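You operate a simulated robot arm through the tools that you are given. There is no shell and no other tool.

Carry out the task below with a simulated robot arm. There is one attempt and no reset: what you move stays moved.

JOB
Turn the press depth dial to 15. Take the steel insert marked "2" from the marked spot on the opener table and leave it on the top of the steel plates. Take the grey pad on the marked spot on the opener table and put it away on the tool patch of the opener table. Take the steel plug from the marked spot on the opener table and put it on top of the grey steel ring. Take the yellow brush and put it on top of the blue steel ring. Switch the brake paddle on. Open the catch drawer, take the bush carton and leave it in the inside of the catch drawer and shut the drawer again. Stack the carton that says "seals" from the packing table top on top of the carton labelled "pads". Do these in any order. Set down upright: bush carton. The brake paddle goes clockwise seen from above, to its stop.

Only the result counts: the job must be done as asked and must still hold three seconds after the hand-in. Knocking over, shifting, dropping, spilling or breaking anything else fails it. A push-on lid holds only when it is set on centred and level and pressed home; a screw cap is set on level and turned clockwise until tight.

ROBOT AND FRAMES
A 7-joint arm with a fingered hand on a trunk, on a base that moves. Base frame: it is fixed to the floor where the robot stands at the start and does not move with it; the origin is under the middle of the robot, x ahead of it, y to its left, z up. Lengths are in m, angles in rad, forces in N, time in s.
With the tool pointing down near the work surface it reaches from about 0.1 to 0.64 m from the robot's upright axis, wherever it stands. Its first joint turns from -2.897 to 2.897 rad. Places, roughly: blue steel ring (6x6x5 cm) [0.6, 1.8, 0.2]; brake paddle [-1.1, 2.6, 0.8]; bush carton [0.25, 2.5, 0.25]; catch drawer [-1.1, 2.8, 0.6]; grey pad (6x6x5 cm) [-2, 2.1, 0.7]; grey steel ring (6x6x5 cm) [-2.2, 2.2, 0.7]; inside of the catch drawer [-1.1, 2.8, 0.6]; pad carton, seal carton, spring carton, tube clip  [3, -1.75, 1]; press depth dial [0.7, 1.7, 1.1]; steel insert [-2, 2.25, 0.75]; steel plug [-2.25, 2, 0.75]; tool patch of the opener table [-1.7, 2.5, 0.7]; top of the steel plates [-3.7, 1.5, 0.4]; yellow brush (3x3x15 cm) [-1.7, 2.6, 0.8]. Payload 4 kg.
The TCP is the grasp point between the finger pads, 0.026 m short of the fingertips. In the tool frame z runs along the fingers and y along their closing line. The gripper opens to 0.132 m; its body begins 0.073 m behind the TCP. The gripper is a hand of 4 fingers: y runs from the thumb to the fingers, the wrist lies at [0, 0, -0.239] in the tool frame, and closing takes about 1.5 s.
Orientation is that of the tool frame in the base frame, as a unit quaternion [w, x, y, z]. With the fingers straight down and closing along the base's y, the tool's x points along the base's -x, its y along +y and its z along -z.

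CONTROLS
- The arm moves only by the tool apply_moves. Its argument "deltas" is one flat list of numbers, 7 for each row, row after row: the turn, a rotation vector about the tool's x, y, z in rad, then the shift along the tool's x, y, z in m, then the finger opening in m, from 0 to 0.132. In form: [wx, wy, wz, dx, dy, dz, fingers, wx, wy, wz, dx, dy, dz, fingers, ...]. A call has 1 to 20 rows; each row is the pose to reach, as a shift and turn from the pose commanded when the call began, along the tool's axes at that moment. Each row takes 0.2 s and may step no farther than 0.05 m and 0.15 rad from the row before; otherwise, or with a gripper value out of range, the whole call is refused. Where a pose cannot be reached the arm comes as near as it can. A force on the tool above 40 N (or 10 N above the force at the start of the call, whichever is more), or a blocked arm, ends the call early, and 0.2 s more pass. The fingers move at their own pace (about 0.072 m/s each) and stop on an object; they squeeze with about 26 N. The grip force told is the motor's: it shows also when the fingers shut on nothing. Time passes only in rows, and 0.2 s behind the last, so rows that repeat a pose let the fingers close. It gives the time, the measured TCP pose, the force on the tool (base axes), the opening and the grip force at its end, in the units of the frame above (readings bear some noise), with the torque about the TCP (base axes, N m) and any sound that the robot's microphone picked up.
- Cameras (640 x 400 px; columns grow to the right, rows downward): "scene" is now at [0.0214, 0.1424, 1.4766]; the picture's right is [-0.15, -0.99, 0.00], its down [-0.57, 0.08, -0.82] and it looks along [0.81, -0.12, -0.57] (base axes); focal length 292 px, centre (320, 200). "wrist" rides on the gripper at [0.068, 0.002, -0.097] in the tool frame; the picture's right is [-0.03, 1.00, 0.00], its down [-0.82, -0.02, -0.58] and it looks along [-0.58, -0.01, 0.82] (tool axes); focal length 270 px, centre (320, 200). There is no depth. A picture from a camera that has moved, and an enlarged one, comes with that camera's place and axes in the base frame and with its lens. The place of the scene camera against the robot may be out by one fixed shift of up to 0.025 m in any direction.
- capture(camera): a new picture of that camera. It takes no simulated time.
- move_column(by): slides the trunk up (or, below 0, down) by that many m; the arm and the scene camera ride with it, the base frame stays. It gives what a move gives, with no picture.
- steer(legs): drives the robot by 1 to 6 legs, each [ahead, turn to the left] in m and rad, along the robot's own axes; the way and the turn of a leg run together, so that a leg with both is an arc; at most 1.5 m and 3.142 rad a leg. The arm and the cameras ride along, it lands a little off, and it stops where it bumps. It gives what a move gives.
- hand_shape(shape): the hand has 4 fingers and takes this shape, open, in about a second: jaw (thumb against the fingers, like two jaws); tri (thumb and two fingers); tip (a fingertip pinch); poke (one finger out to press); point (the index stretched); flat (the hand flat); cup (the hand cupped); fist (a fist). The gripper value then closes the fingers along that shape, each until it touches; the sizes above hold for jaw. It gives what a move gives, with no picture.
- head_to(pan, tilt): turns the head with the scene camera to pan (to the left, within 2.705 rad either way) and tilt (down, from -0.506 to 1.204), counted from straight ahead of the robot. It gives what a move gives.
- close_up(camera, box): a new picture of the part [left, top, right, bottom] of that camera's present view, enlarged. It takes no simulated time.
- close_job(): hands the job in; it is judged then, once.

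Nothing tells you exact positions but the pictures and the camera data. Unless the task says otherwise, let go and move clear before handing in.

The tools are called after "Request:" by a JSON object that holds its "api" and its "payload". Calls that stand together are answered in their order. apply_moves: Moves the arm, as the interface text tells. Its arguments: {"type":"object","properties":{"deltas":{"type":"array","items":{"type":"number"}}},"required":["deltas"]} The other tools are called the same way: move_column (by) moves the trunk up or down; hand_shape (shape) gives the hand a shape; steer (legs) drives the base; head_to (pan, tilt) turns the head that bears the scene camera; capture (camera) takes a picture; close_up (camera, box) takes an enlarged picture of a part of a camera's view; close_job () hands the job in.

At the start:

```text
time_s: 0.0
tcp_pos: [0.4032, 0.0926, 1.2234]
tool_rot: [-0.001, 0.0, 1.0, 0.0]
ft_force: [0.4, -1.0, -0.5]
torque: [0.0, 0.03, -0.05]
opening: 0.1319
grasp_force: 0.1
shape: jaw
trunk travel left (down, up): [-0.45, 0.14]
robot x, y, heading: [0.0001, 0.0032, -0.001]
head pan, tilt (commanded): [-0.148, 0.609]
```

scene: 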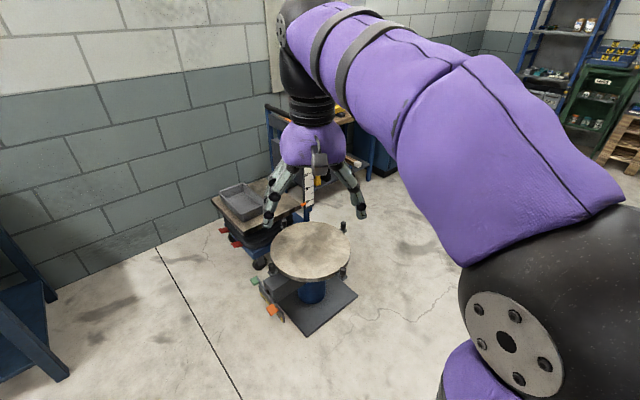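
wrist: 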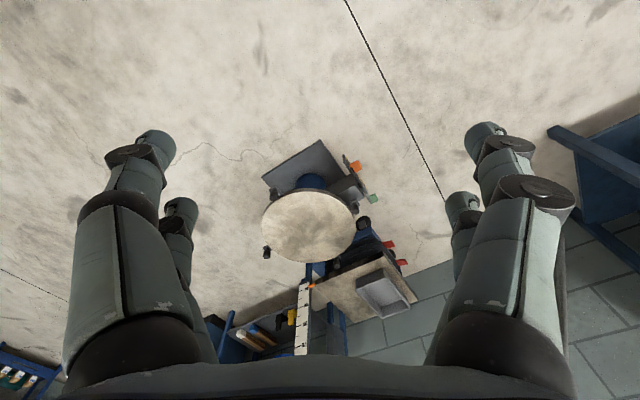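

I see a workshop with a round stool-like table ahead and the arm in front of the camera. I'll look around first with the head to find the work places.

Request:
{"api": "head_to", "payload": {"pan": 1.2, "tilt": 0.4}}

Request:
{"api": "capture", "payload": {"camera": "scene"}}

Request:
{"api": "head_to", "payload": {"pan": 2.2, "tilt": 0.4}}

Request:
{"api": "capture", "payload": {"camera": "scene"}}

Request:
{"api": "head_to", "payload": {"pan": -0.8, "tilt": 0.3}}

Request:
{"api": "capture", "payload": {"camera": "scene"}}

Request:
{"api": "head_to", "payload": {"pan": -2.0, "tilt": 0.4}}

Request:
{"api": "capture", "payload": {"camera": "scene"}}

```text
time_s: 1.5
tcp_pos: [0.4029, 0.0945, 1.224]
tool_rot: [0.0, 0.0, 1.0, 0.0]
ft_force: [0.5, 0.0, 0.5]
torque: [-0.02, 0.02, 0.0]
opening: 0.1321
grasp_force: 0.1
shape: jaw
trunk travel left (down, up): [-0.45, 0.14]
robot x, y, heading: [0.0013, 0.0018, -0.002]
head pan, tilt (commanded): [1.201, 0.4]
```

```text
taken
camera scene: at [-0.0322, 0.2417, 1.4956], right [0.93, -0.36, 0.0], down [-0.14, -0.36, -0.92], along [0.33, 0.86, -0.39], focal length 292 px, centre (320, 200)
```

scene: 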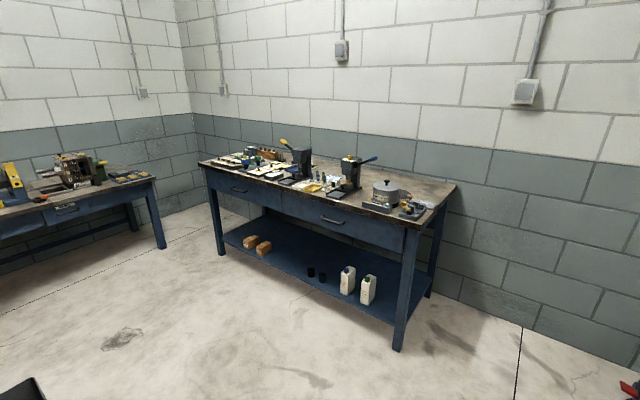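

```text
time_s: 2.8
tcp_pos: [0.4027, 0.0934, 1.2247]
tool_rot: [0.0, 0.0, 1.0, 0.0]
ft_force: [-0.4, 0.1, 0.2]
torque: [0.0, -0.03, 0.0]
opening: 0.1319
grasp_force: 0.0
shape: jaw
trunk travel left (down, up): [-0.45, 0.14]
robot x, y, heading: [-0.0003, -0.0005, 0.004]
head pan, tilt (commanded): [2.201, 0.4]
```

```text
taken
camera scene: at [-0.1203, 0.2303, 1.4956], right [0.81, 0.59, 0.0], down [0.23, -0.31, -0.92], along [-0.54, 0.74, -0.39], focal length 292 px, centre (320, 200)
```

scene: 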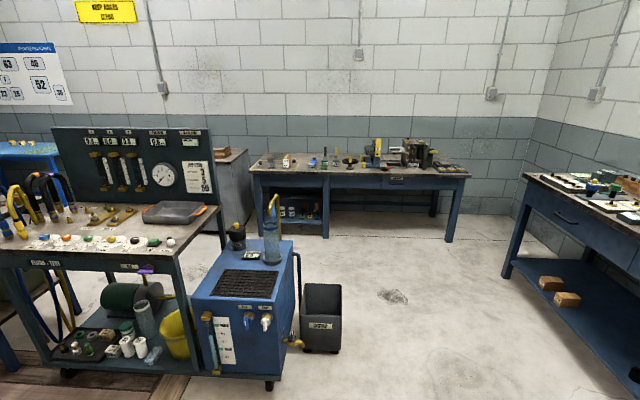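

```text
time_s: 5.4
tcp_pos: [0.4032, 0.0943, 1.2232]
tool_rot: [0.0, 0.0, 1.0, 0.0]
ft_force: [-0.2, -0.5, 0.3]
torque: [-0.01, -0.02, 0.03]
opening: 0.1318
grasp_force: 0.0
shape: jaw
trunk travel left (down, up): [-0.45, 0.14]
robot x, y, heading: [0.0045, 0.0014, 0.0]
head pan, tilt (commanded): [-0.799, 0.3]
```

```text
taken
camera scene: at [-0.0007, 0.0885, 1.5048], right [-0.72, -0.7, 0.0], down [-0.21, 0.21, -0.96], along [0.67, -0.68, -0.3], focal length 292 px, centre (320, 200)
```

scene: 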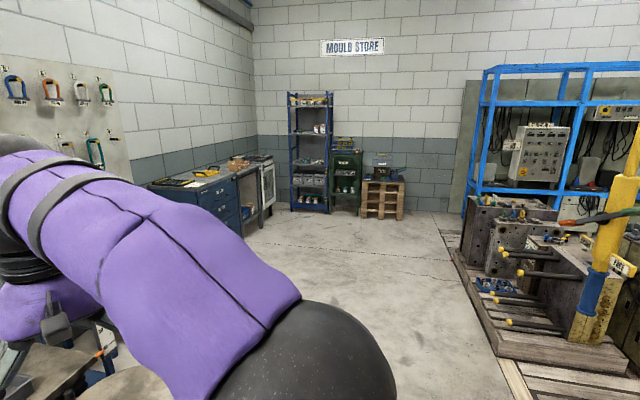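

```text
time_s: 6.8
tcp_pos: [0.4036, 0.0953, 1.2241]
tool_rot: [0.0, 0.0, 1.0, 0.001]
ft_force: [-0.3, -0.4, 0.7]
torque: [-0.02, -0.03, -0.04]
opening: 0.132
grasp_force: 0.1
shape: jaw
trunk travel left (down, up): [-0.45, 0.14]
robot x, y, heading: [0.0033, -0.001, -0.001]
head pan, tilt (commanded): [-2.0, 0.4]
```

```text
taken
camera scene: at [-0.1043, 0.0711, 1.4956], right [-0.91, 0.42, 0.0], down [0.16, 0.35, -0.92], along [-0.38, -0.84, -0.39], focal length 292 px, centre (320, 200)
```

scene: 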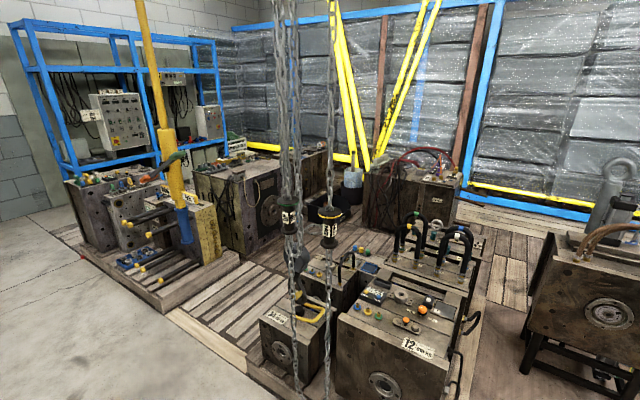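

The bench ahead-left holds presses, the far table is the opener table, and a packing table is to the right. I'll take enlarged views of each.

Request:
{"api": "head_to", "payload": {"pan": 1.2, "tilt": 0.4}}

Request:
{"api": "close_up", "payload": {"camera": "scene", "box": [190, 130, 350, 230]}}

Request:
{"api": "close_up", "payload": {"camera": "scene", "box": [310, 140, 470, 240]}}

Request:
{"api": "close_up", "payload": {"camera": "scene", "box": [210, 220, 450, 370]}}

Request:
{"api": "head_to", "payload": {"pan": 2.2, "tilt": 0.4}}

Request:
{"api": "close_up", "payload": {"camera": "scene", "box": [240, 120, 400, 220]}}

Request:
{"api": "close_up", "payload": {"camera": "scene", "box": [340, 120, 500, 220]}}

Request:
{"api": "head_to", "payload": {"pan": -0.5, "tilt": 0.3}}

Request:
{"api": "capture", "payload": {"camera": "scene"}}

```text
time_s: 9.5
tcp_pos: [0.4044, 0.0953, 1.2239]
tool_rot: [0.0, -0.001, 1.0, 0.0]
ft_force: [-0.7, 0.1, -0.2]
torque: [-0.01, 0.01, -0.01]
opening: 0.1317
grasp_force: 0.2
shape: jaw
trunk travel left (down, up): [-0.45, 0.14]
robot x, y, heading: [0.0003, -0.0002, 0.004]
head pan, tilt (commanded): [1.201, 0.4]
```

```text
4.00 times, centred on (270, 180) of scene
camera zoom: at [-0.0323, 0.2417, 1.4956], right [0.93, -0.36, 0.0], down [-0.14, -0.36, -0.92], along [0.33, 0.86, -0.39], focal length 1168 px, centre (520, 280)
```

zoom: 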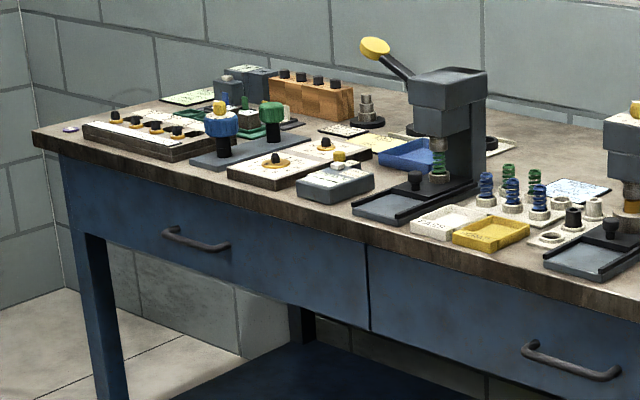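

```text
4.00 times, centred on (390, 190) of scene
camera zoom: at [-0.0323, 0.2417, 1.4956], right [0.93, -0.36, 0.0], down [-0.14, -0.36, -0.92], along [0.33, 0.86, -0.39], focal length 1168 px, centre (40, 240)
```

zoom: 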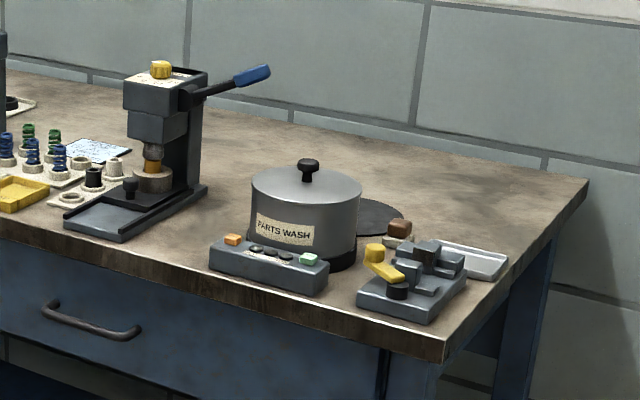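

```text
2.67 times, centred on (330, 295) of scene
camera zoom: at [-0.0323, 0.2417, 1.4956], right [0.93, -0.36, 0.0], down [-0.14, -0.36, -0.92], along [0.33, 0.86, -0.39], focal length 778 px, centre (293, -53)
```

zoom: 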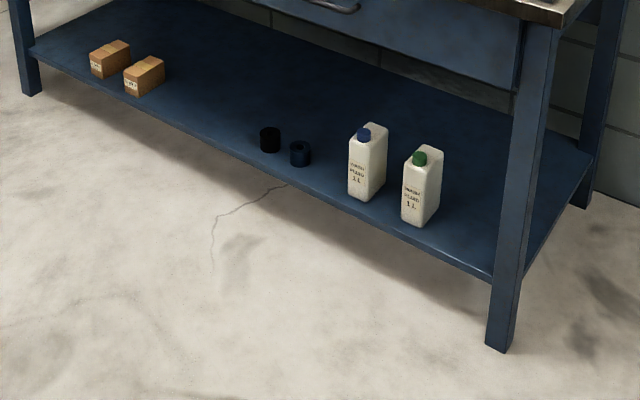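

```text
time_s: 10.8
tcp_pos: [0.4028, 0.0939, 1.2232]
tool_rot: [0.0, 0.0, 1.0, 0.0]
ft_force: [0.8, 0.0, 0.1]
torque: [0.02, 0.01, 0.04]
opening: 0.1319
grasp_force: 0.2
shape: jaw
trunk travel left (down, up): [-0.45, 0.14]
robot x, y, heading: [0.0047, -0.0036, 0.001]
head pan, tilt (commanded): [2.201, 0.4]
```

```text
4.00 times, centred on (320, 170) of scene
camera zoom: at [-0.1203, 0.2303, 1.4956], right [0.81, 0.59, 0.0], down [0.23, -0.31, -0.92], along [-0.54, 0.74, -0.39], focal length 1168 px, centre (320, 320)
```

zoom: 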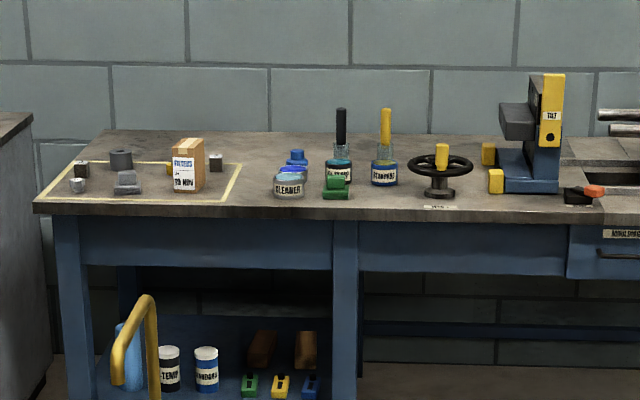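

```text
4.00 times, centred on (420, 170) of scene
camera zoom: at [-0.1203, 0.2303, 1.4956], right [0.81, 0.59, 0.0], down [0.23, -0.31, -0.92], along [-0.54, 0.74, -0.39], focal length 1168 px, centre (-80, 320)
```

zoom: 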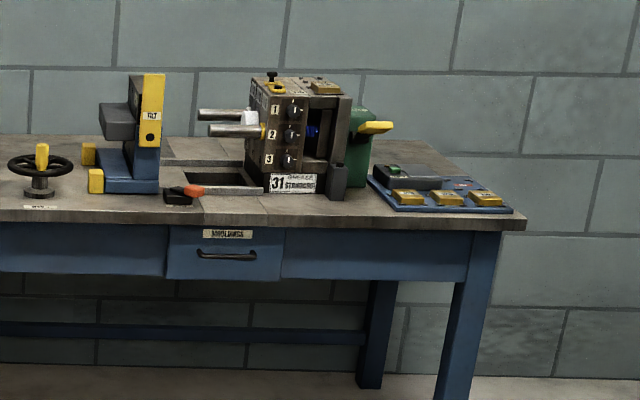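

```text
time_s: 13.2
tcp_pos: [0.4025, 0.0941, 1.2245]
tool_rot: [-0.001, 0.0, 1.0, 0.0]
ft_force: [-0.2, -0.1, -0.2]
torque: [0.02, 0.0, 0.02]
opening: 0.1319
grasp_force: 0.0
shape: jaw
trunk travel left (down, up): [-0.45, 0.14]
robot x, y, heading: [-0.0026, 0.0023, 0.003]
head pan, tilt (commanded): [-0.499, 0.3]
```

```text
taken
camera scene: at [0.0162, 0.1107, 1.5048], right [-0.48, -0.88, 0.0], down [-0.26, 0.14, -0.96], along [0.84, -0.46, -0.3], focal length 292 px, centre (320, 200)
```

scene: 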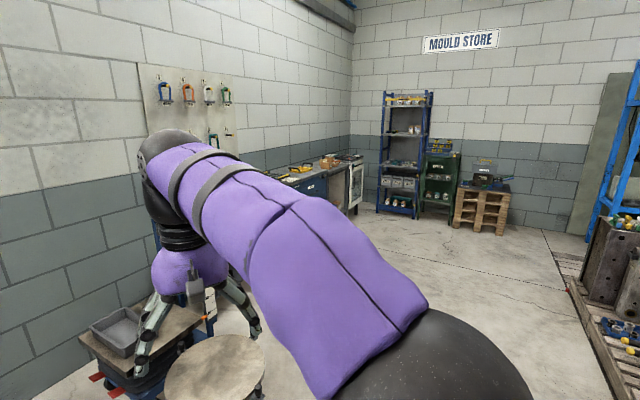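

I'll look down to see the robot's own base and then at each of the places again.

Request:
{"api": "head_to", "payload": {"pan": 0.6, "tilt": 1.2}}

Request:
{"api": "capture", "payload": {"camera": "scene"}}

Request:
{"api": "head_to", "payload": {"pan": 1.9, "tilt": 1.0}}

Request:
{"api": "capture", "payload": {"camera": "scene"}}

Request:
{"api": "head_to", "payload": {"pan": -1.2, "tilt": 1.0}}

Request:
{"api": "capture", "payload": {"camera": "scene"}}

Request:
{"api": "head_to", "payload": {"pan": 2.65, "tilt": 0.6}}

Request:
{"api": "capture", "payload": {"camera": "scene"}}

Request:
{"api": "head_to", "payload": {"pan": -2.65, "tilt": 0.6}}

Request:
{"api": "capture", "payload": {"camera": "scene"}}

```text
time_s: 14.5
tcp_pos: [0.4033, 0.0933, 1.2227]
tool_rot: [0.0, 0.0, 1.0, 0.0]
ft_force: [-0.4, 0.7, -0.2]
torque: [-0.02, -0.04, 0.03]
opening: 0.1319
grasp_force: 0.0
shape: jaw
trunk travel left (down, up): [-0.45, 0.14]
robot x, y, heading: [0.0038, -0.0015, -0.002]
head pan, tilt (commanded): [0.6, 1.201]
```

```text
taken
camera scene: at [-0.0196, 0.187, 1.4328], right [0.56, -0.83, 0.0], down [-0.77, -0.53, -0.36], along [0.3, 0.2, -0.93], focal length 292 px, centre (320, 200)
```

scene: 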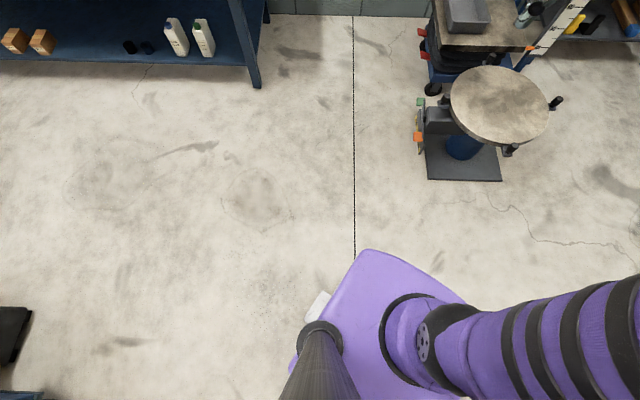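

```text
time_s: 16.0
tcp_pos: [0.4037, 0.0943, 1.2242]
tool_rot: [0.0, 0.0, 1.0, -0.001]
ft_force: [-0.1, 0.3, 0.2]
torque: [0.04, 0.01, -0.04]
opening: 0.1321
grasp_force: 0.2
shape: jaw
trunk travel left (down, up): [-0.45, 0.14]
robot x, y, heading: [0.0027, 0.0036, -0.002]
head pan, tilt (commanded): [1.901, 1.0]
```

```text
taken
camera scene: at [-0.0883, 0.2213, 1.4453], right [0.95, 0.32, 0.0], down [0.27, -0.8, -0.54], along [-0.17, 0.51, -0.84], focal length 292 px, centre (320, 200)
```

scene: 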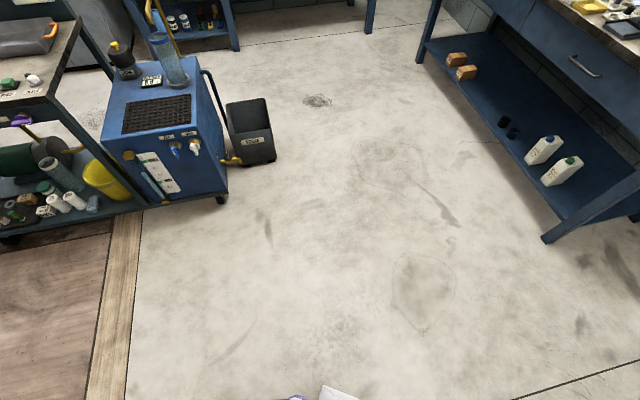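

```text
time_s: 18.6
tcp_pos: [0.4021, 0.0949, 1.2241]
tool_rot: [0.0, 0.0, 1.0, 0.0]
ft_force: [-0.2, 0.5, 0.3]
torque: [0.03, 0.0, -0.03]
opening: 0.1319
grasp_force: 0.0
shape: jaw
trunk travel left (down, up): [-0.45, 0.14]
robot x, y, heading: [0.0015, 0.0, -0.004]
head pan, tilt (commanded): [-1.201, 1.0]
```

```text
taken
camera scene: at [-0.0406, 0.0905, 1.4453], right [-0.93, -0.36, 0.0], down [-0.3, 0.78, -0.54], along [0.2, -0.5, -0.84], focal length 292 px, centre (320, 200)
```

scene: 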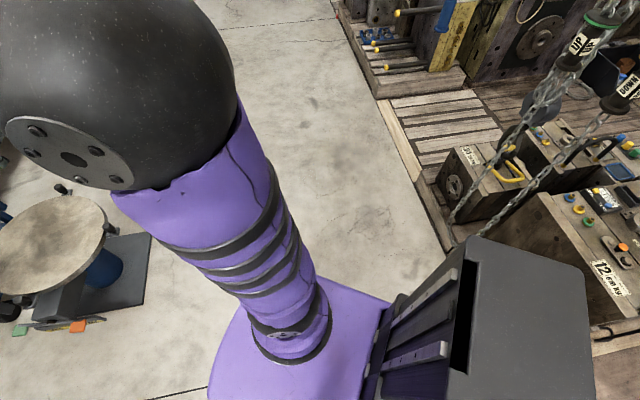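

```text
time_s: 21.8
tcp_pos: [0.4017, 0.0939, 1.223]
tool_rot: [0.0, 0.0, 1.0, -0.001]
ft_force: [0.7, 0.4, -0.3]
torque: [0.02, 0.0, 0.02]
opening: 0.1318
grasp_force: 0.1
shape: jaw
trunk travel left (down, up): [-0.45, 0.14]
robot x, y, heading: [-0.0, -0.0008, -0.002]
head pan, tilt (commanded): [2.649, 0.6]
```

```text
taken
camera scene: at [-0.1437, 0.1972, 1.4773], right [0.47, 0.88, 0.0], down [0.5, -0.27, -0.83], along [-0.73, 0.39, -0.56], focal length 292 px, centre (320, 200)
```

scene: 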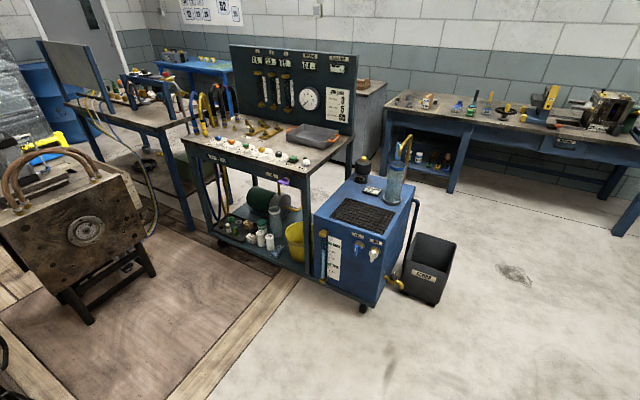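

```text
time_s: 25.9
tcp_pos: [0.4026, 0.0938, 1.2232]
tool_rot: [0.0, -0.001, 1.0, 0.0]
ft_force: [0.0, 0.4, 0.1]
torque: [0.0, 0.02, 0.0]
opening: 0.1319
grasp_force: 0.0
shape: jaw
trunk travel left (down, up): [-0.45, 0.14]
robot x, y, heading: [-0.0009, 0.0008, 0.001]
head pan, tilt (commanded): [-2.649, 0.6]
```

```text
taken
camera scene: at [-0.1437, 0.1136, 1.4774], right [-0.47, 0.88, 0.0], down [0.5, 0.27, -0.83], along [-0.73, -0.39, -0.56], focal length 292 px, centre (320, 200)
```

scene: 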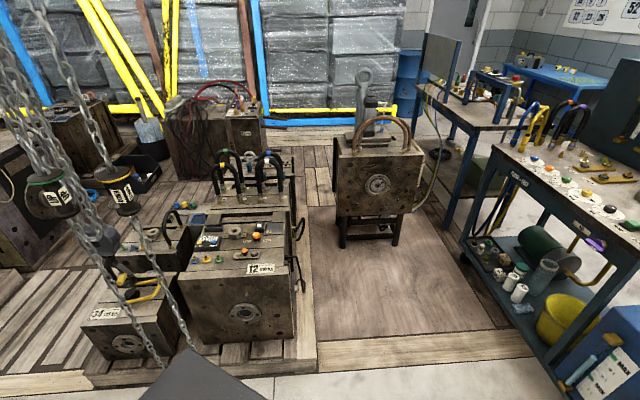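

The room is turned about 30° from the base axes; the press bench is ahead-left, the opener table beyond. I'll turn and drive partway towards the press bench, with the trunk raised for clearance.

Request:
{"api": "move_column", "payload": {"by": 0.1}}

Request:
{"api": "steer", "payload": {"legs": [[0.0, 1.367], [1.0, 0.0], [0.0, -0.843]]}}

Request:
{"api": "head_to", "payload": {"pan": 0.2, "tilt": 0.5}}

Request:
{"api": "capture", "payload": {"camera": "scene"}}

Request:
{"api": "capture", "payload": {"camera": "wrist"}}

```text
time_s: 27.3
tcp_pos: [0.4019, 0.0948, 1.3247]
tool_rot: [0.0, 0.0, 1.0, 0.0]
ft_force: [-0.2, 0.0, -0.6]
torque: [-0.01, 0.02, 0.0]
opening: 0.132
grasp_force: 0.1
shape: jaw
trunk travel left (down, up): [-0.55, 0.04]
robot x, y, heading: [0.0011, 0.0002, 0.001]
head pan, tilt (commanded): [-2.649, 0.6]
```

```text
time_s: 38.7
tcp_pos: [0.495, 1.268, 1.3235]
tool_rot: [0.001, -0.257, 0.966, 0.0]
ft_force: [0.2, 0.2, 0.5]
torque: [-0.04, 0.01, 0.01]
opening: 0.1319
grasp_force: 0.2
shape: jaw
trunk travel left (down, up): [-0.55, 0.04]
robot x, y, heading: [0.1963, 0.9893, 0.519]
head pan, tilt (commanded): [-2.649, 0.6]
```

```text
time_s: 41.2
tcp_pos: [0.4943, 1.2684, 1.324]
tool_rot: [0.0, -0.258, 0.966, 0.0]
ft_force: [0.2, -0.3, -0.9]
torque: [0.0, -0.01, -0.02]
opening: 0.1319
grasp_force: 0.0
shape: jaw
trunk travel left (down, up): [-0.55, 0.04]
robot x, y, heading: [0.1899, 0.9863, 0.522]
head pan, tilt (commanded): [0.201, 0.499]
```

```text
taken
camera scene: at [0.1276, 1.152, 1.5864], right [0.66, -0.75, 0.0], down [-0.36, -0.32, -0.88], along [0.66, 0.58, -0.48], focal length 292 px, centre (320, 200)
```

scene: 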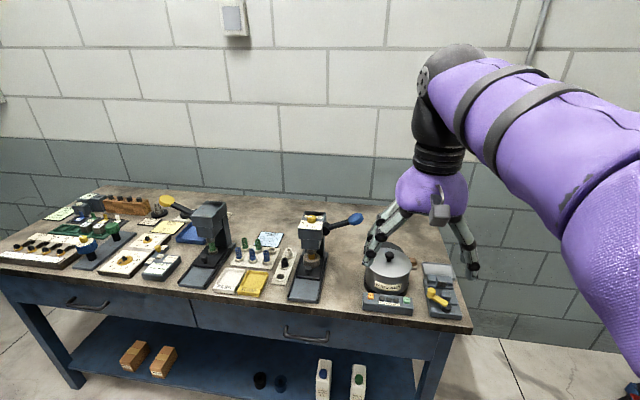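

```text
taken
camera wrist: at [0.4348, 1.2355, 1.4216], right [-0.48, 0.88, 0.0], down [0.72, 0.39, 0.58], along [0.51, 0.28, -0.82], focal length 270 px, centre (320, 200)
```

wrist: 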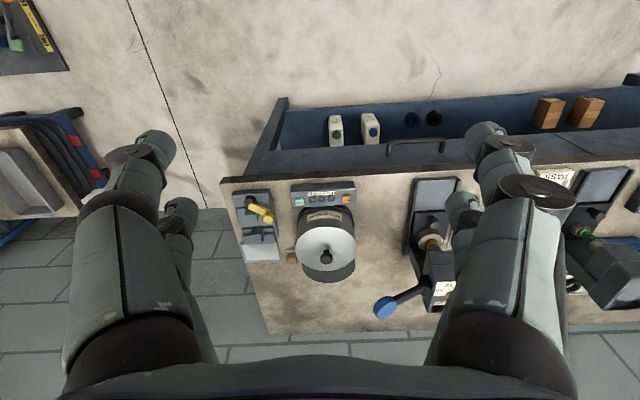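

The right-hand press with a yellow knob on top appears to be the one with the depth dial. I'll zoom in on it.

Request:
{"api": "close_up", "payload": {"camera": "scene", "box": [280, 200, 380, 262]}}

Request:
{"api": "close_up", "payload": {"camera": "scene", "box": [300, 205, 330, 224]}}

Request:
{"api": "close_up", "payload": {"camera": "scene", "box": [100, 330, 200, 392]}}

Request:
{"api": "close_up", "payload": {"camera": "scene", "box": [240, 338, 340, 400]}}

```text
6.40 times, centred on (330, 231) of scene
camera zoom: at [0.1276, 1.152, 1.5864], right [0.66, -0.75, 0.0], down [-0.36, -0.32, -0.88], along [0.66, 0.58, -0.48], focal length 1868 px, centre (256, 2)
```

zoom: 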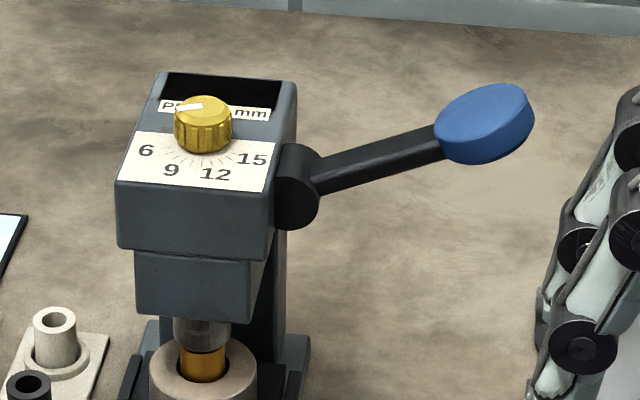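

```text
16.00 times, centred on (315, 214) of scene
camera zoom: at [0.1276, 1.152, 1.5864], right [0.66, -0.75, 0.0], down [-0.36, -0.32, -0.88], along [0.66, 0.58, -0.48], focal length 4671 px, centre (400, -32)
```

zoom: 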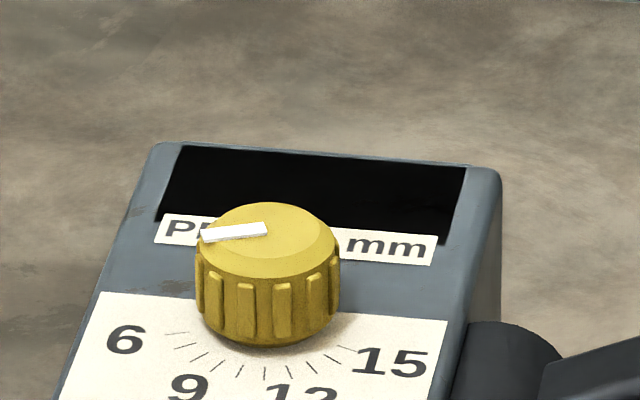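

```text
6.40 times, centred on (150, 361) of scene
camera zoom: at [0.1276, 1.152, 1.5864], right [0.66, -0.75, 0.0], down [-0.36, -0.32, -0.88], along [0.66, 0.58, -0.48], focal length 1868 px, centre (1408, -830)
```

zoom: 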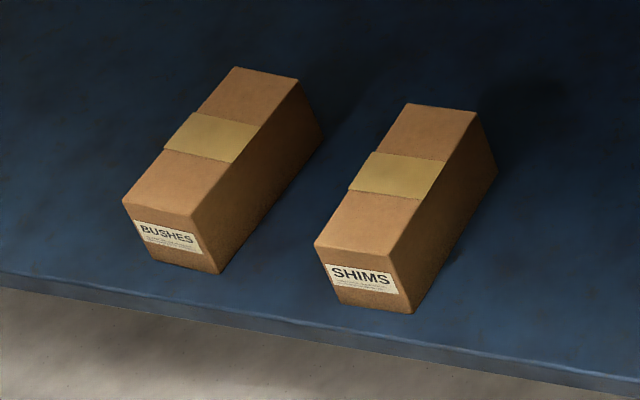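

```text
6.40 times, centred on (290, 369) of scene
camera zoom: at [0.1276, 1.152, 1.5864], right [0.66, -0.75, 0.0], down [-0.36, -0.32, -0.88], along [0.66, 0.58, -0.48], focal length 1868 px, centre (512, -882)
```

zoom: 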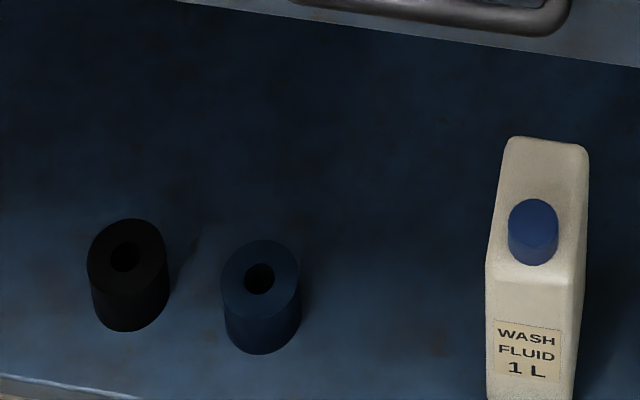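

The dial's pointer aims to the back-left; "15" lies front-right. I'll move closer so the dial is ahead and within reach.

Request:
{"api": "steer", "payload": {"legs": [[0.0, 0.85], [0.38, 0.0], [0.0, -0.85]]}}

Request:
{"api": "head_to", "payload": {"pan": 0.0, "tilt": 0.8}}

Request:
{"api": "capture", "payload": {"camera": "scene"}}

Request:
{"api": "capture", "payload": {"camera": "wrist"}}

```text
time_s: 48.4
tcp_pos: [0.5625, 1.6446, 1.3238]
tool_rot: [0.0, -0.269, 0.963, 0.0]
ft_force: [-0.6, 0.6, -0.1]
torque: [0.03, 0.01, 0.01]
opening: 0.132
grasp_force: 0.0
shape: jaw
trunk travel left (down, up): [-0.55, 0.04]
robot x, y, heading: [0.2656, 1.3575, 0.536]
head pan, tilt (commanded): [0.201, 0.499]
```

```text
time_s: 49.2
tcp_pos: [0.5617, 1.6453, 1.3246]
tool_rot: [0.0, -0.269, 0.963, 0.0]
ft_force: [-0.4, -0.5, -0.8]
torque: [-0.03, -0.03, 0.0]
opening: 0.132
grasp_force: 0.1
shape: jaw
trunk travel left (down, up): [-0.55, 0.04]
robot x, y, heading: [0.265, 1.3569, 0.539]
head pan, tilt (commanded): [0.0, 0.799]
```

```text
taken
camera scene: at [0.1988, 1.5011, 1.5605], right [0.51, -0.86, 0.0], down [-0.61, -0.37, -0.7], along [0.6, 0.36, -0.72], focal length 292 px, centre (320, 200)
```

scene: 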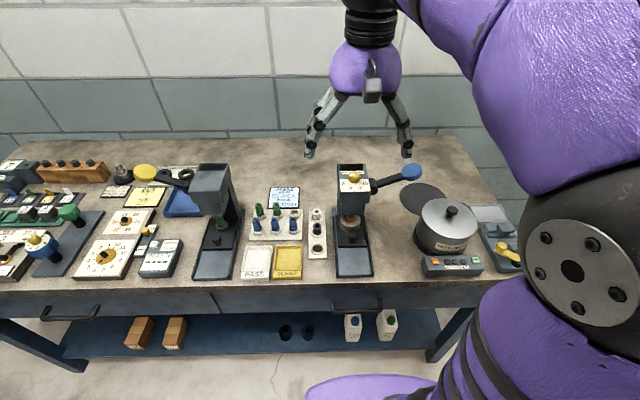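

```text
taken
camera wrist: at [0.5019, 1.6105, 1.4216], right [-0.5, 0.87, 0.0], down [0.71, 0.4, 0.58], along [0.5, 0.29, -0.82], focal length 270 px, centre (320, 200)
```

wrist: 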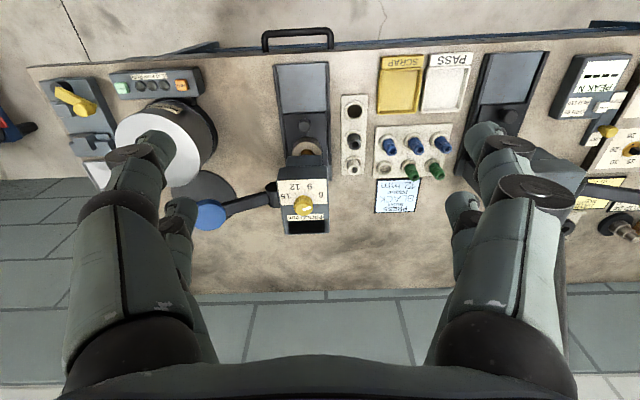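

The wrist camera now sees the dial well. I'll enlarge it to read the scale and the pointer.

Request:
{"api": "close_up", "payload": {"camera": "wrist", "box": [263, 165, 343, 215]}}

Request:
{"api": "close_up", "payload": {"camera": "wrist", "box": [283, 182, 323, 207]}}

```text
8.00 times, centred on (303, 190) of wrist
camera zoom: at [0.5019, 1.6105, 1.4216], right [-0.5, 0.87, 0.0], down [0.71, 0.4, 0.58], along [0.5, 0.29, -0.82], focal length 2162 px, centre (456, 280)
```

zoom: 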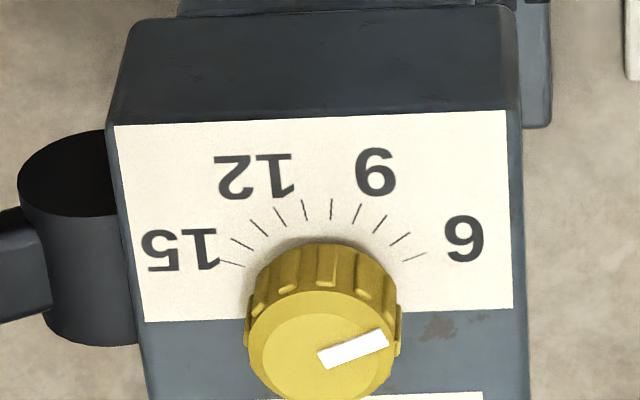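

```text
16.00 times, centred on (303, 194) of wrist
camera zoom: at [0.5019, 1.6105, 1.4216], right [-0.5, 0.87, 0.0], down [0.71, 0.4, 0.58], along [0.5, 0.29, -0.82], focal length 4325 px, centre (592, 288)
```

zoom: 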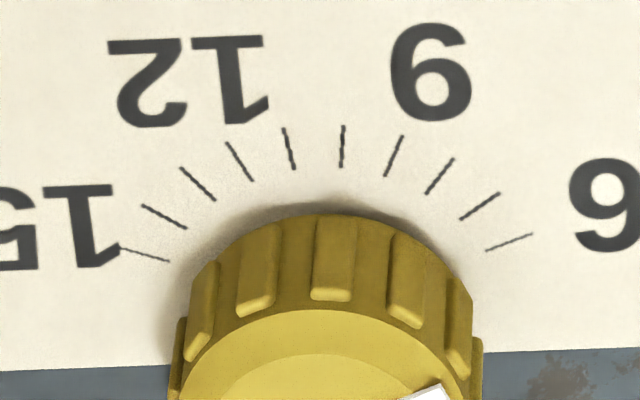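

The scale runs 6 (robot-left side) to 15 (robot-right side), and the pointer sits near 5–6; it must turn counter-clockwise seen from above by roughly 125°. I'll move the hand over the dial to triangulate its position.

Request:
{"api": "apply_moves", "payload": {"deltas": [0, 0, 0, -0.04, -0.01, 0, 0.132, 0, 0, 0, -0.08, -0.02, 0, 0.132, 0, 0, 0, -0.12, -0.026, 0, 0.132]}}

Request:
{"api": "capture", "payload": {"camera": "wrist"}}

```text
time_s: 50.0
tcp_pos: [0.679, 1.684, 1.3239]
tool_rot: [-0.001, -0.268, 0.963, -0.001]
ft_force: [0.4, -0.2, 0.8]
torque: [0.0, 0.0, 0.0]
opening: 0.1319
grasp_force: 0.1
shape: jaw
trunk travel left (down, up): [-0.55, 0.04]
robot x, y, heading: [0.2665, 1.3553, 0.539]
head pan, tilt (commanded): [0.0, 0.799]
```

```text
taken
camera wrist: at [0.6184, 1.65, 1.4223], right [-0.5, 0.87, 0.0], down [0.71, 0.4, 0.58], along [0.5, 0.29, -0.82], focal length 270 px, centre (320, 200)
```

wrist: 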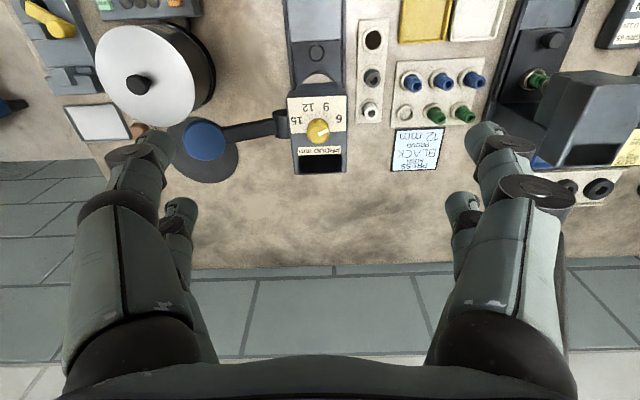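

The knob top centre triangulates to about [0.726, 1.711, 1.097]. I'll centre over it, partly close the fingers and pre-rotate the hand about +1.0 rad (clockwise from above), to leave travel for the turn.

Request:
{"api": "apply_moves", "payload": {"deltas": [0, 0, 0, -0.03, -0.001, 0, 0.06, 0, 0, 0, -0.054, -0.001, 0, 0.06, 0, 0, 0.15, -0.054, -0.001, 0, 0.06, 0, 0, 0.3, -0.054, -0.001, 0, 0.06, 0, 0, 0.45, -0.054, -0.001, 0, 0.06, 0, 0, 0.6, -0.054, -0.001, 0, 0.06, 0, 0, 0.75, -0.054, -0.001, 0, 0.06, 0, 0, 0.9, -0.054, -0.001, 0, 0.06, 0, 0, 1.05, -0.054, -0.001, 0, 0.06, 0, 0, 1.05, -0.054, -0.001, 0, 0.06]}}

Request:
{"api": "capture", "payload": {"camera": "wrist"}}

Request:
{"api": "capture", "payload": {"camera": "scene"}}

```text
time_s: 52.2
tcp_pos: [0.7253, 1.7112, 1.324]
tool_rot: [0.001, 0.251, 0.968, 0.0]
ft_force: [-0.2, 0.2, 0.0]
torque: [0.01, 0.0, -0.01]
opening: 0.0606
grasp_force: 0.0
shape: jaw
trunk travel left (down, up): [-0.55, 0.04]
robot x, y, heading: [0.2614, 1.3557, 0.542]
head pan, tilt (commanded): [0.0, 0.799]
```

```text
taken
camera wrist: at [0.6653, 1.7465, 1.4215], right [0.51, 0.86, 0.0], down [0.7, -0.42, 0.58], along [0.5, -0.29, -0.82], focal length 270 px, centre (320, 200)
```

wrist: 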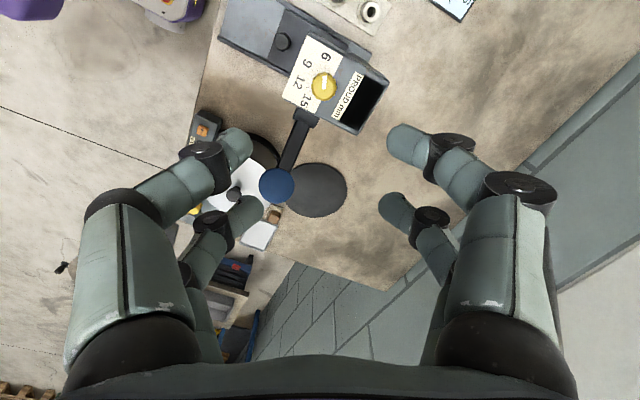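

```text
taken
camera scene: at [0.1989, 1.5012, 1.5604], right [0.51, -0.86, 0.0], down [-0.61, -0.37, -0.7], along [0.6, 0.36, -0.72], focal length 292 px, centre (320, 200)
```

scene: 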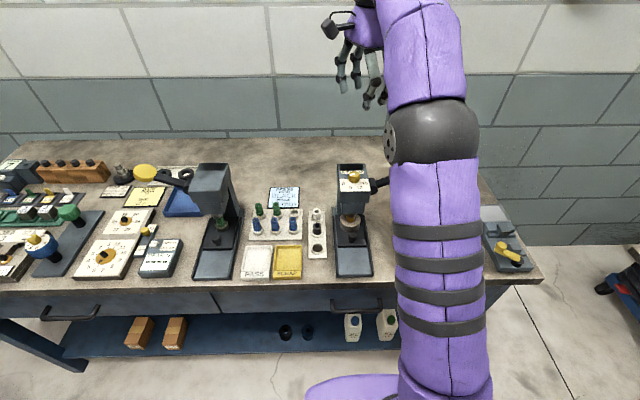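

The hand is above the knob, slightly off. I'll zoom to centre precisely before descending.

Request:
{"api": "close_up", "payload": {"camera": "wrist", "box": [284, 61, 364, 111]}}

```text
8.00 times, centred on (324, 86) of wrist
camera zoom: at [0.6653, 1.7465, 1.4215], right [0.51, 0.86, 0.0], down [0.7, -0.42, 0.58], along [0.5, -0.29, -0.82], focal length 2162 px, centre (288, 1112)
```

zoom: 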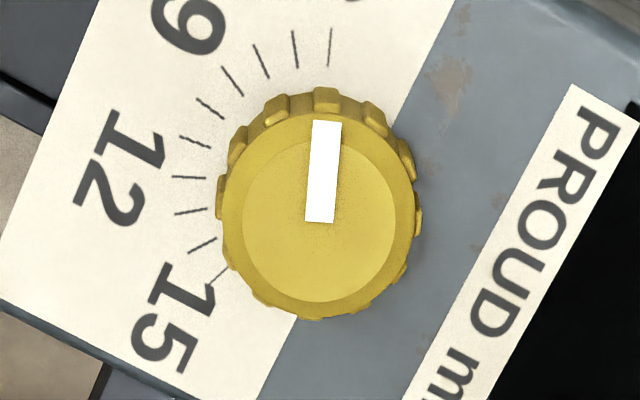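

The pointer stands at 6 (ticks are about 15° apart, so ~135° counter-clockwise to 15). I'll correct the centring, narrow the opening and descend over the knob.

Request:
{"api": "apply_moves", "payload": {"deltas": [0, 0, 0, -0.003, 0.0044, 0.0, 0.05, 0, 0, 0, -0.003, 0.0044, 0.05, 0.05, 0, 0, 0, -0.003, 0.0044, 0.1, 0.05, 0, 0, 0, -0.003, 0.0044, 0.12, 0.05]}}

Request:
{"api": "capture", "payload": {"camera": "wrist"}}

```text
time_s: 53.2
tcp_pos: [0.7306, 1.714, 1.2033]
tool_rot: [0.0, 0.25, 0.968, 0.0]
ft_force: [0.6, -0.8, -0.1]
torque: [-0.01, 0.02, 0.01]
opening: 0.0503
grasp_force: 0.0
shape: jaw
trunk travel left (down, up): [-0.55, 0.04]
robot x, y, heading: [0.265, 1.3586, 0.539]
head pan, tilt (commanded): [0.0, 0.799]
```

```text
taken
camera wrist: at [0.6711, 1.7484, 1.3023], right [0.51, 0.86, 0.0], down [0.7, -0.41, 0.58], along [0.5, -0.29, -0.82], focal length 270 px, centre (320, 200)
```

wrist: 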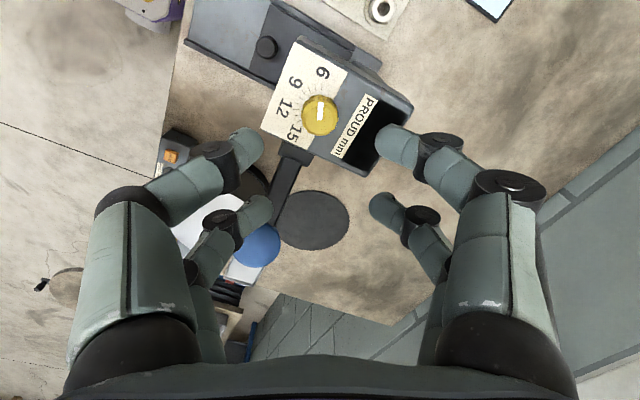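

Request:
{"api": "close_up", "payload": {"camera": "wrist", "box": [280, 90, 360, 140]}}

Request:
{"api": "close_up", "payload": {"camera": "scene", "box": [300, 100, 460, 200]}}

```text
8.00 times, centred on (320, 115) of wrist
camera zoom: at [0.6711, 1.7484, 1.3023], right [0.51, 0.86, 0.0], down [0.7, -0.41, 0.58], along [0.5, -0.29, -0.82], focal length 2162 px, centre (320, 880)
```

zoom: 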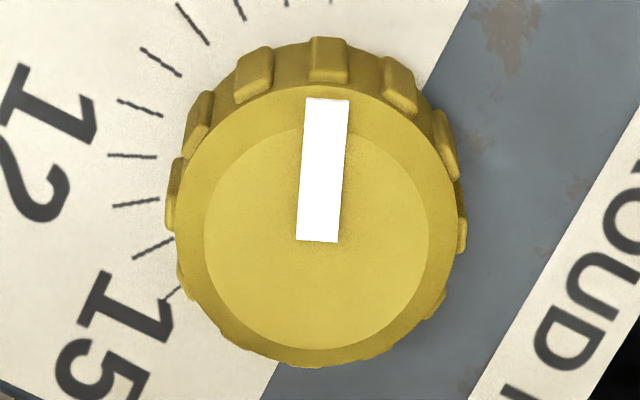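

```text
4.00 times, centred on (380, 150) of scene
camera zoom: at [0.1991, 1.5013, 1.5604], right [0.51, -0.86, 0.0], down [-0.62, -0.37, -0.7], along [0.6, 0.36, -0.72], focal length 1168 px, centre (80, 400)
```

zoom: 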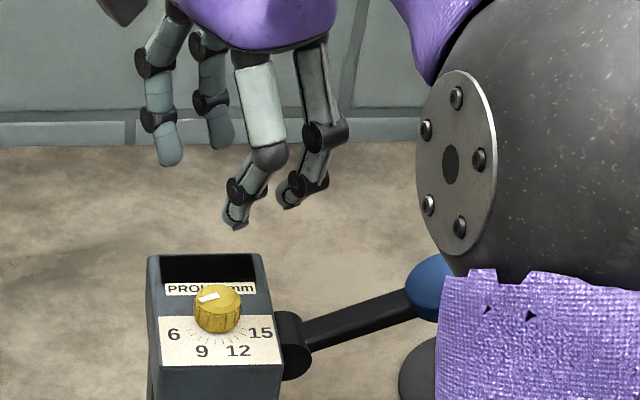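

The hand is well centred over the knob. I'll descend around it and close the fingers gently on it.

Request:
{"api": "apply_moves", "payload": {"deltas": [0, 0, 0, 0, 0, 0.045, 0.05, 0, 0, 0, 0, 0, 0.08, 0.05, 0, 0, 0, 0, 0, 0.092, 0.05, 0, 0, 0, 0, 0, 0.092, 0.05]}}

Request:
{"api": "capture", "payload": {"camera": "wrist"}}

Request:
{"api": "close_up", "payload": {"camera": "scene", "box": [300, 140, 400, 202]}}

```text
time_s: 54.2
tcp_pos: [0.7312, 1.7153, 1.112]
tool_rot: [0.001, 0.251, 0.968, -0.001]
ft_force: [0.5, 0.1, -0.2]
torque: [-0.03, -0.01, -0.01]
opening: 0.0502
grasp_force: 0.1
shape: jaw
trunk travel left (down, up): [-0.55, 0.04]
robot x, y, heading: [0.2653, 1.357, 0.537]
head pan, tilt (commanded): [0.0, 0.799]
```

```text
taken
camera wrist: at [0.6706, 1.7496, 1.2104], right [0.51, 0.86, 0.0], down [0.7, -0.41, 0.58], along [0.5, -0.29, -0.82], focal length 270 px, centre (320, 200)
```

wrist: 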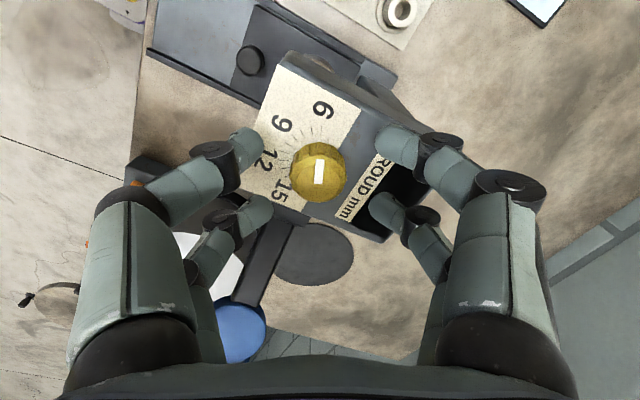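

```text
6.40 times, centred on (350, 171) of scene
camera zoom: at [0.1989, 1.5012, 1.5604], right [0.51, -0.86, 0.0], down [-0.61, -0.37, -0.7], along [0.6, 0.36, -0.72], focal length 1868 px, centre (128, 386)
```

zoom: 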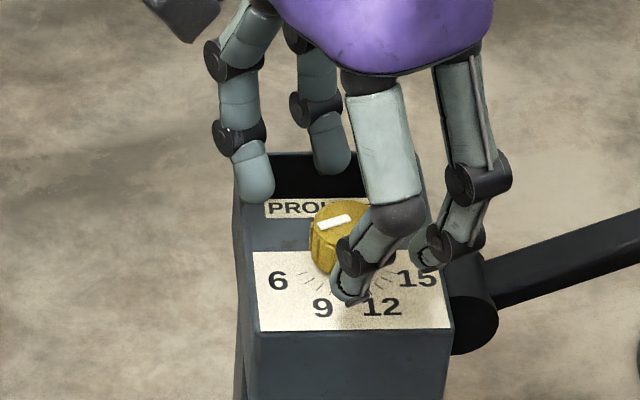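

Request:
{"api": "close_up", "payload": {"camera": "wrist", "box": [240, 115, 400, 215]}}

```text
4.00 times, centred on (320, 165) of wrist
camera zoom: at [0.6706, 1.7496, 1.2104], right [0.51, 0.86, 0.0], down [0.7, -0.41, 0.58], along [0.5, -0.29, -0.82], focal length 1081 px, centre (320, 340)
```

zoom: 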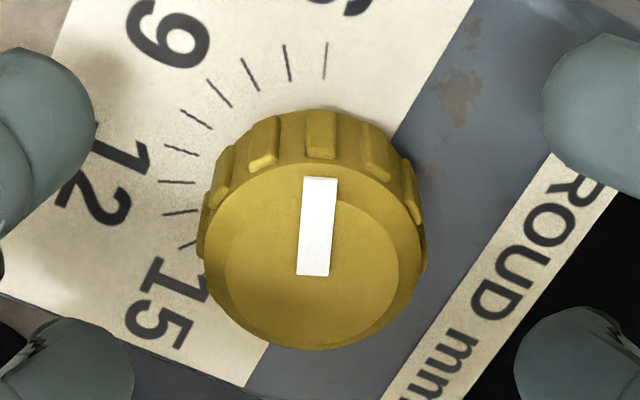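

The knob sits between the two finger pairs. I'll close on it.

Request:
{"api": "apply_moves", "payload": {"deltas": [0, 0, 0, 0.003, -0.001, 0.001, 0.045, 0, 0, 0, 0.003, -0.001, 0.001, 0.03, 0, 0, 0, 0.003, -0.001, 0.001, 0.02, 0, 0, 0, 0.003, -0.001, 0.001, 0.0, 0, 0, 0, 0.003, -0.001, 0.001, 0.0, 0, 0, 0, 0.003, -0.001, 0.001, 0.0]}}

Request:
{"api": "capture", "payload": {"camera": "wrist"}}

```text
time_s: 55.6
tcp_pos: [0.7279, 1.7156, 1.1119]
tool_rot: [0.002, 0.252, 0.968, 0.0]
ft_force: [4.5, -0.5, 3.0]
torque: [-0.06, -0.16, 0.04]
opening: 0.0
grasp_force: 26.2
shape: jaw
trunk travel left (down, up): [-0.55, 0.04]
robot x, y, heading: [0.2677, 1.3561, 0.542]
head pan, tilt (commanded): [0.0, 0.799]
```

```text
taken
camera wrist: at [0.6684, 1.7491, 1.2094], right [0.51, 0.86, 0.0], down [0.7, -0.41, 0.58], along [0.5, -0.29, -0.82], focal length 270 px, centre (320, 200)
```

wrist: 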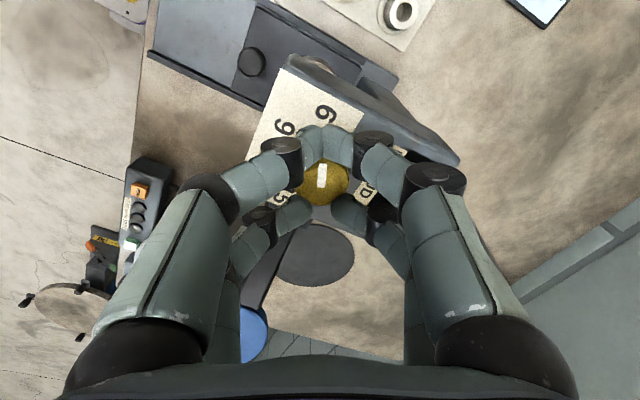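

The two finger pairs closed in front of and behind the knob without gripping it. I'll open, rise, and look at the "tri" shape, which suits a small knob.

Request:
{"api": "apply_moves", "payload": {"deltas": [0, 0, 0, 0, 0, 0, 0.03, 0, 0, 0, 0, 0, 0, 0.05, 0, 0, 0, 0, 0, 0, 0.05, 0, 0, 0, 0, 0, -0.04, 0.05, 0, 0, 0, 0, 0, -0.09, 0.05]}}

Request:
{"api": "hand_shape", "payload": {"shape": "tri"}}

Request:
{"api": "capture", "payload": {"camera": "wrist"}}

Request:
{"api": "close_up", "payload": {"camera": "scene", "box": [300, 80, 460, 180]}}

```text
time_s: 56.8
tcp_pos: [0.7261, 1.7152, 1.2012]
tool_rot: [-0.001, 0.251, 0.968, -0.001]
ft_force: [-1.5, 1.0, -0.4]
torque: [-0.02, -0.02, 0.0]
opening: 0.0499
grasp_force: 0.1
shape: jaw
trunk travel left (down, up): [-0.55, 0.04]
robot x, y, heading: [0.2652, 1.355, 0.537]
head pan, tilt (commanded): [0.0, 0.799]
```

```text
time_s: 57.7
tcp_pos: [0.7276, 1.7148, 1.2012]
tool_rot: [0.0, 0.25, 0.968, 0.0]
ft_force: [0.9, -0.2, -1.1]
torque: [0.01, -0.01, 0.0]
opening: 0.132
grasp_force: 0.1
shape: tri
trunk travel left (down, up): [-0.55, 0.04]
robot x, y, heading: [0.2655, 1.355, 0.539]
head pan, tilt (commanded): [0.0, 0.799]
```

```text
taken
camera wrist: at [0.6678, 1.7485, 1.2993], right [0.51, 0.86, 0.0], down [0.7, -0.41, 0.58], along [0.5, -0.29, -0.82], focal length 270 px, centre (320, 200)
```

wrist: 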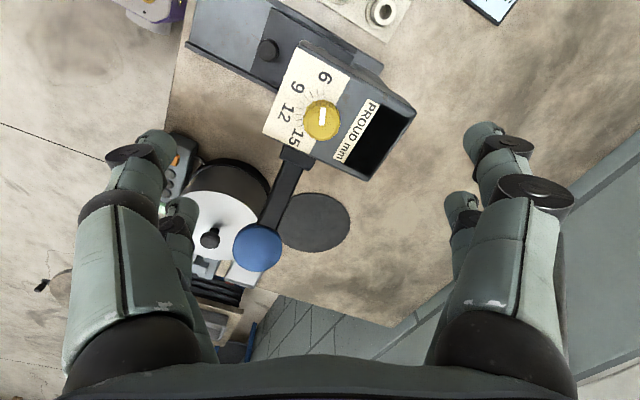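

```text
4.00 times, centred on (380, 130) of scene
camera zoom: at [0.1989, 1.5011, 1.5604], right [0.51, -0.86, 0.0], down [-0.61, -0.37, -0.7], along [0.6, 0.36, -0.72], focal length 1168 px, centre (80, 480)
```

zoom: 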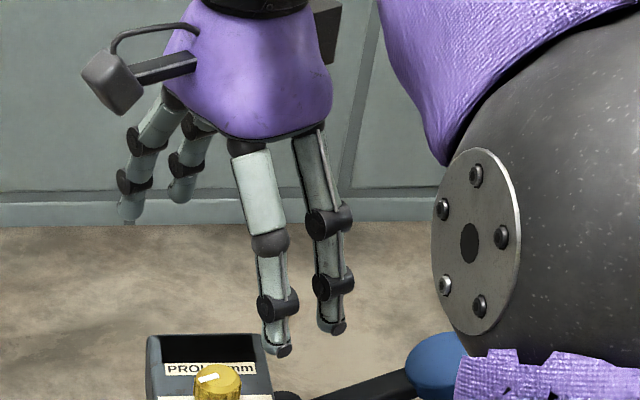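

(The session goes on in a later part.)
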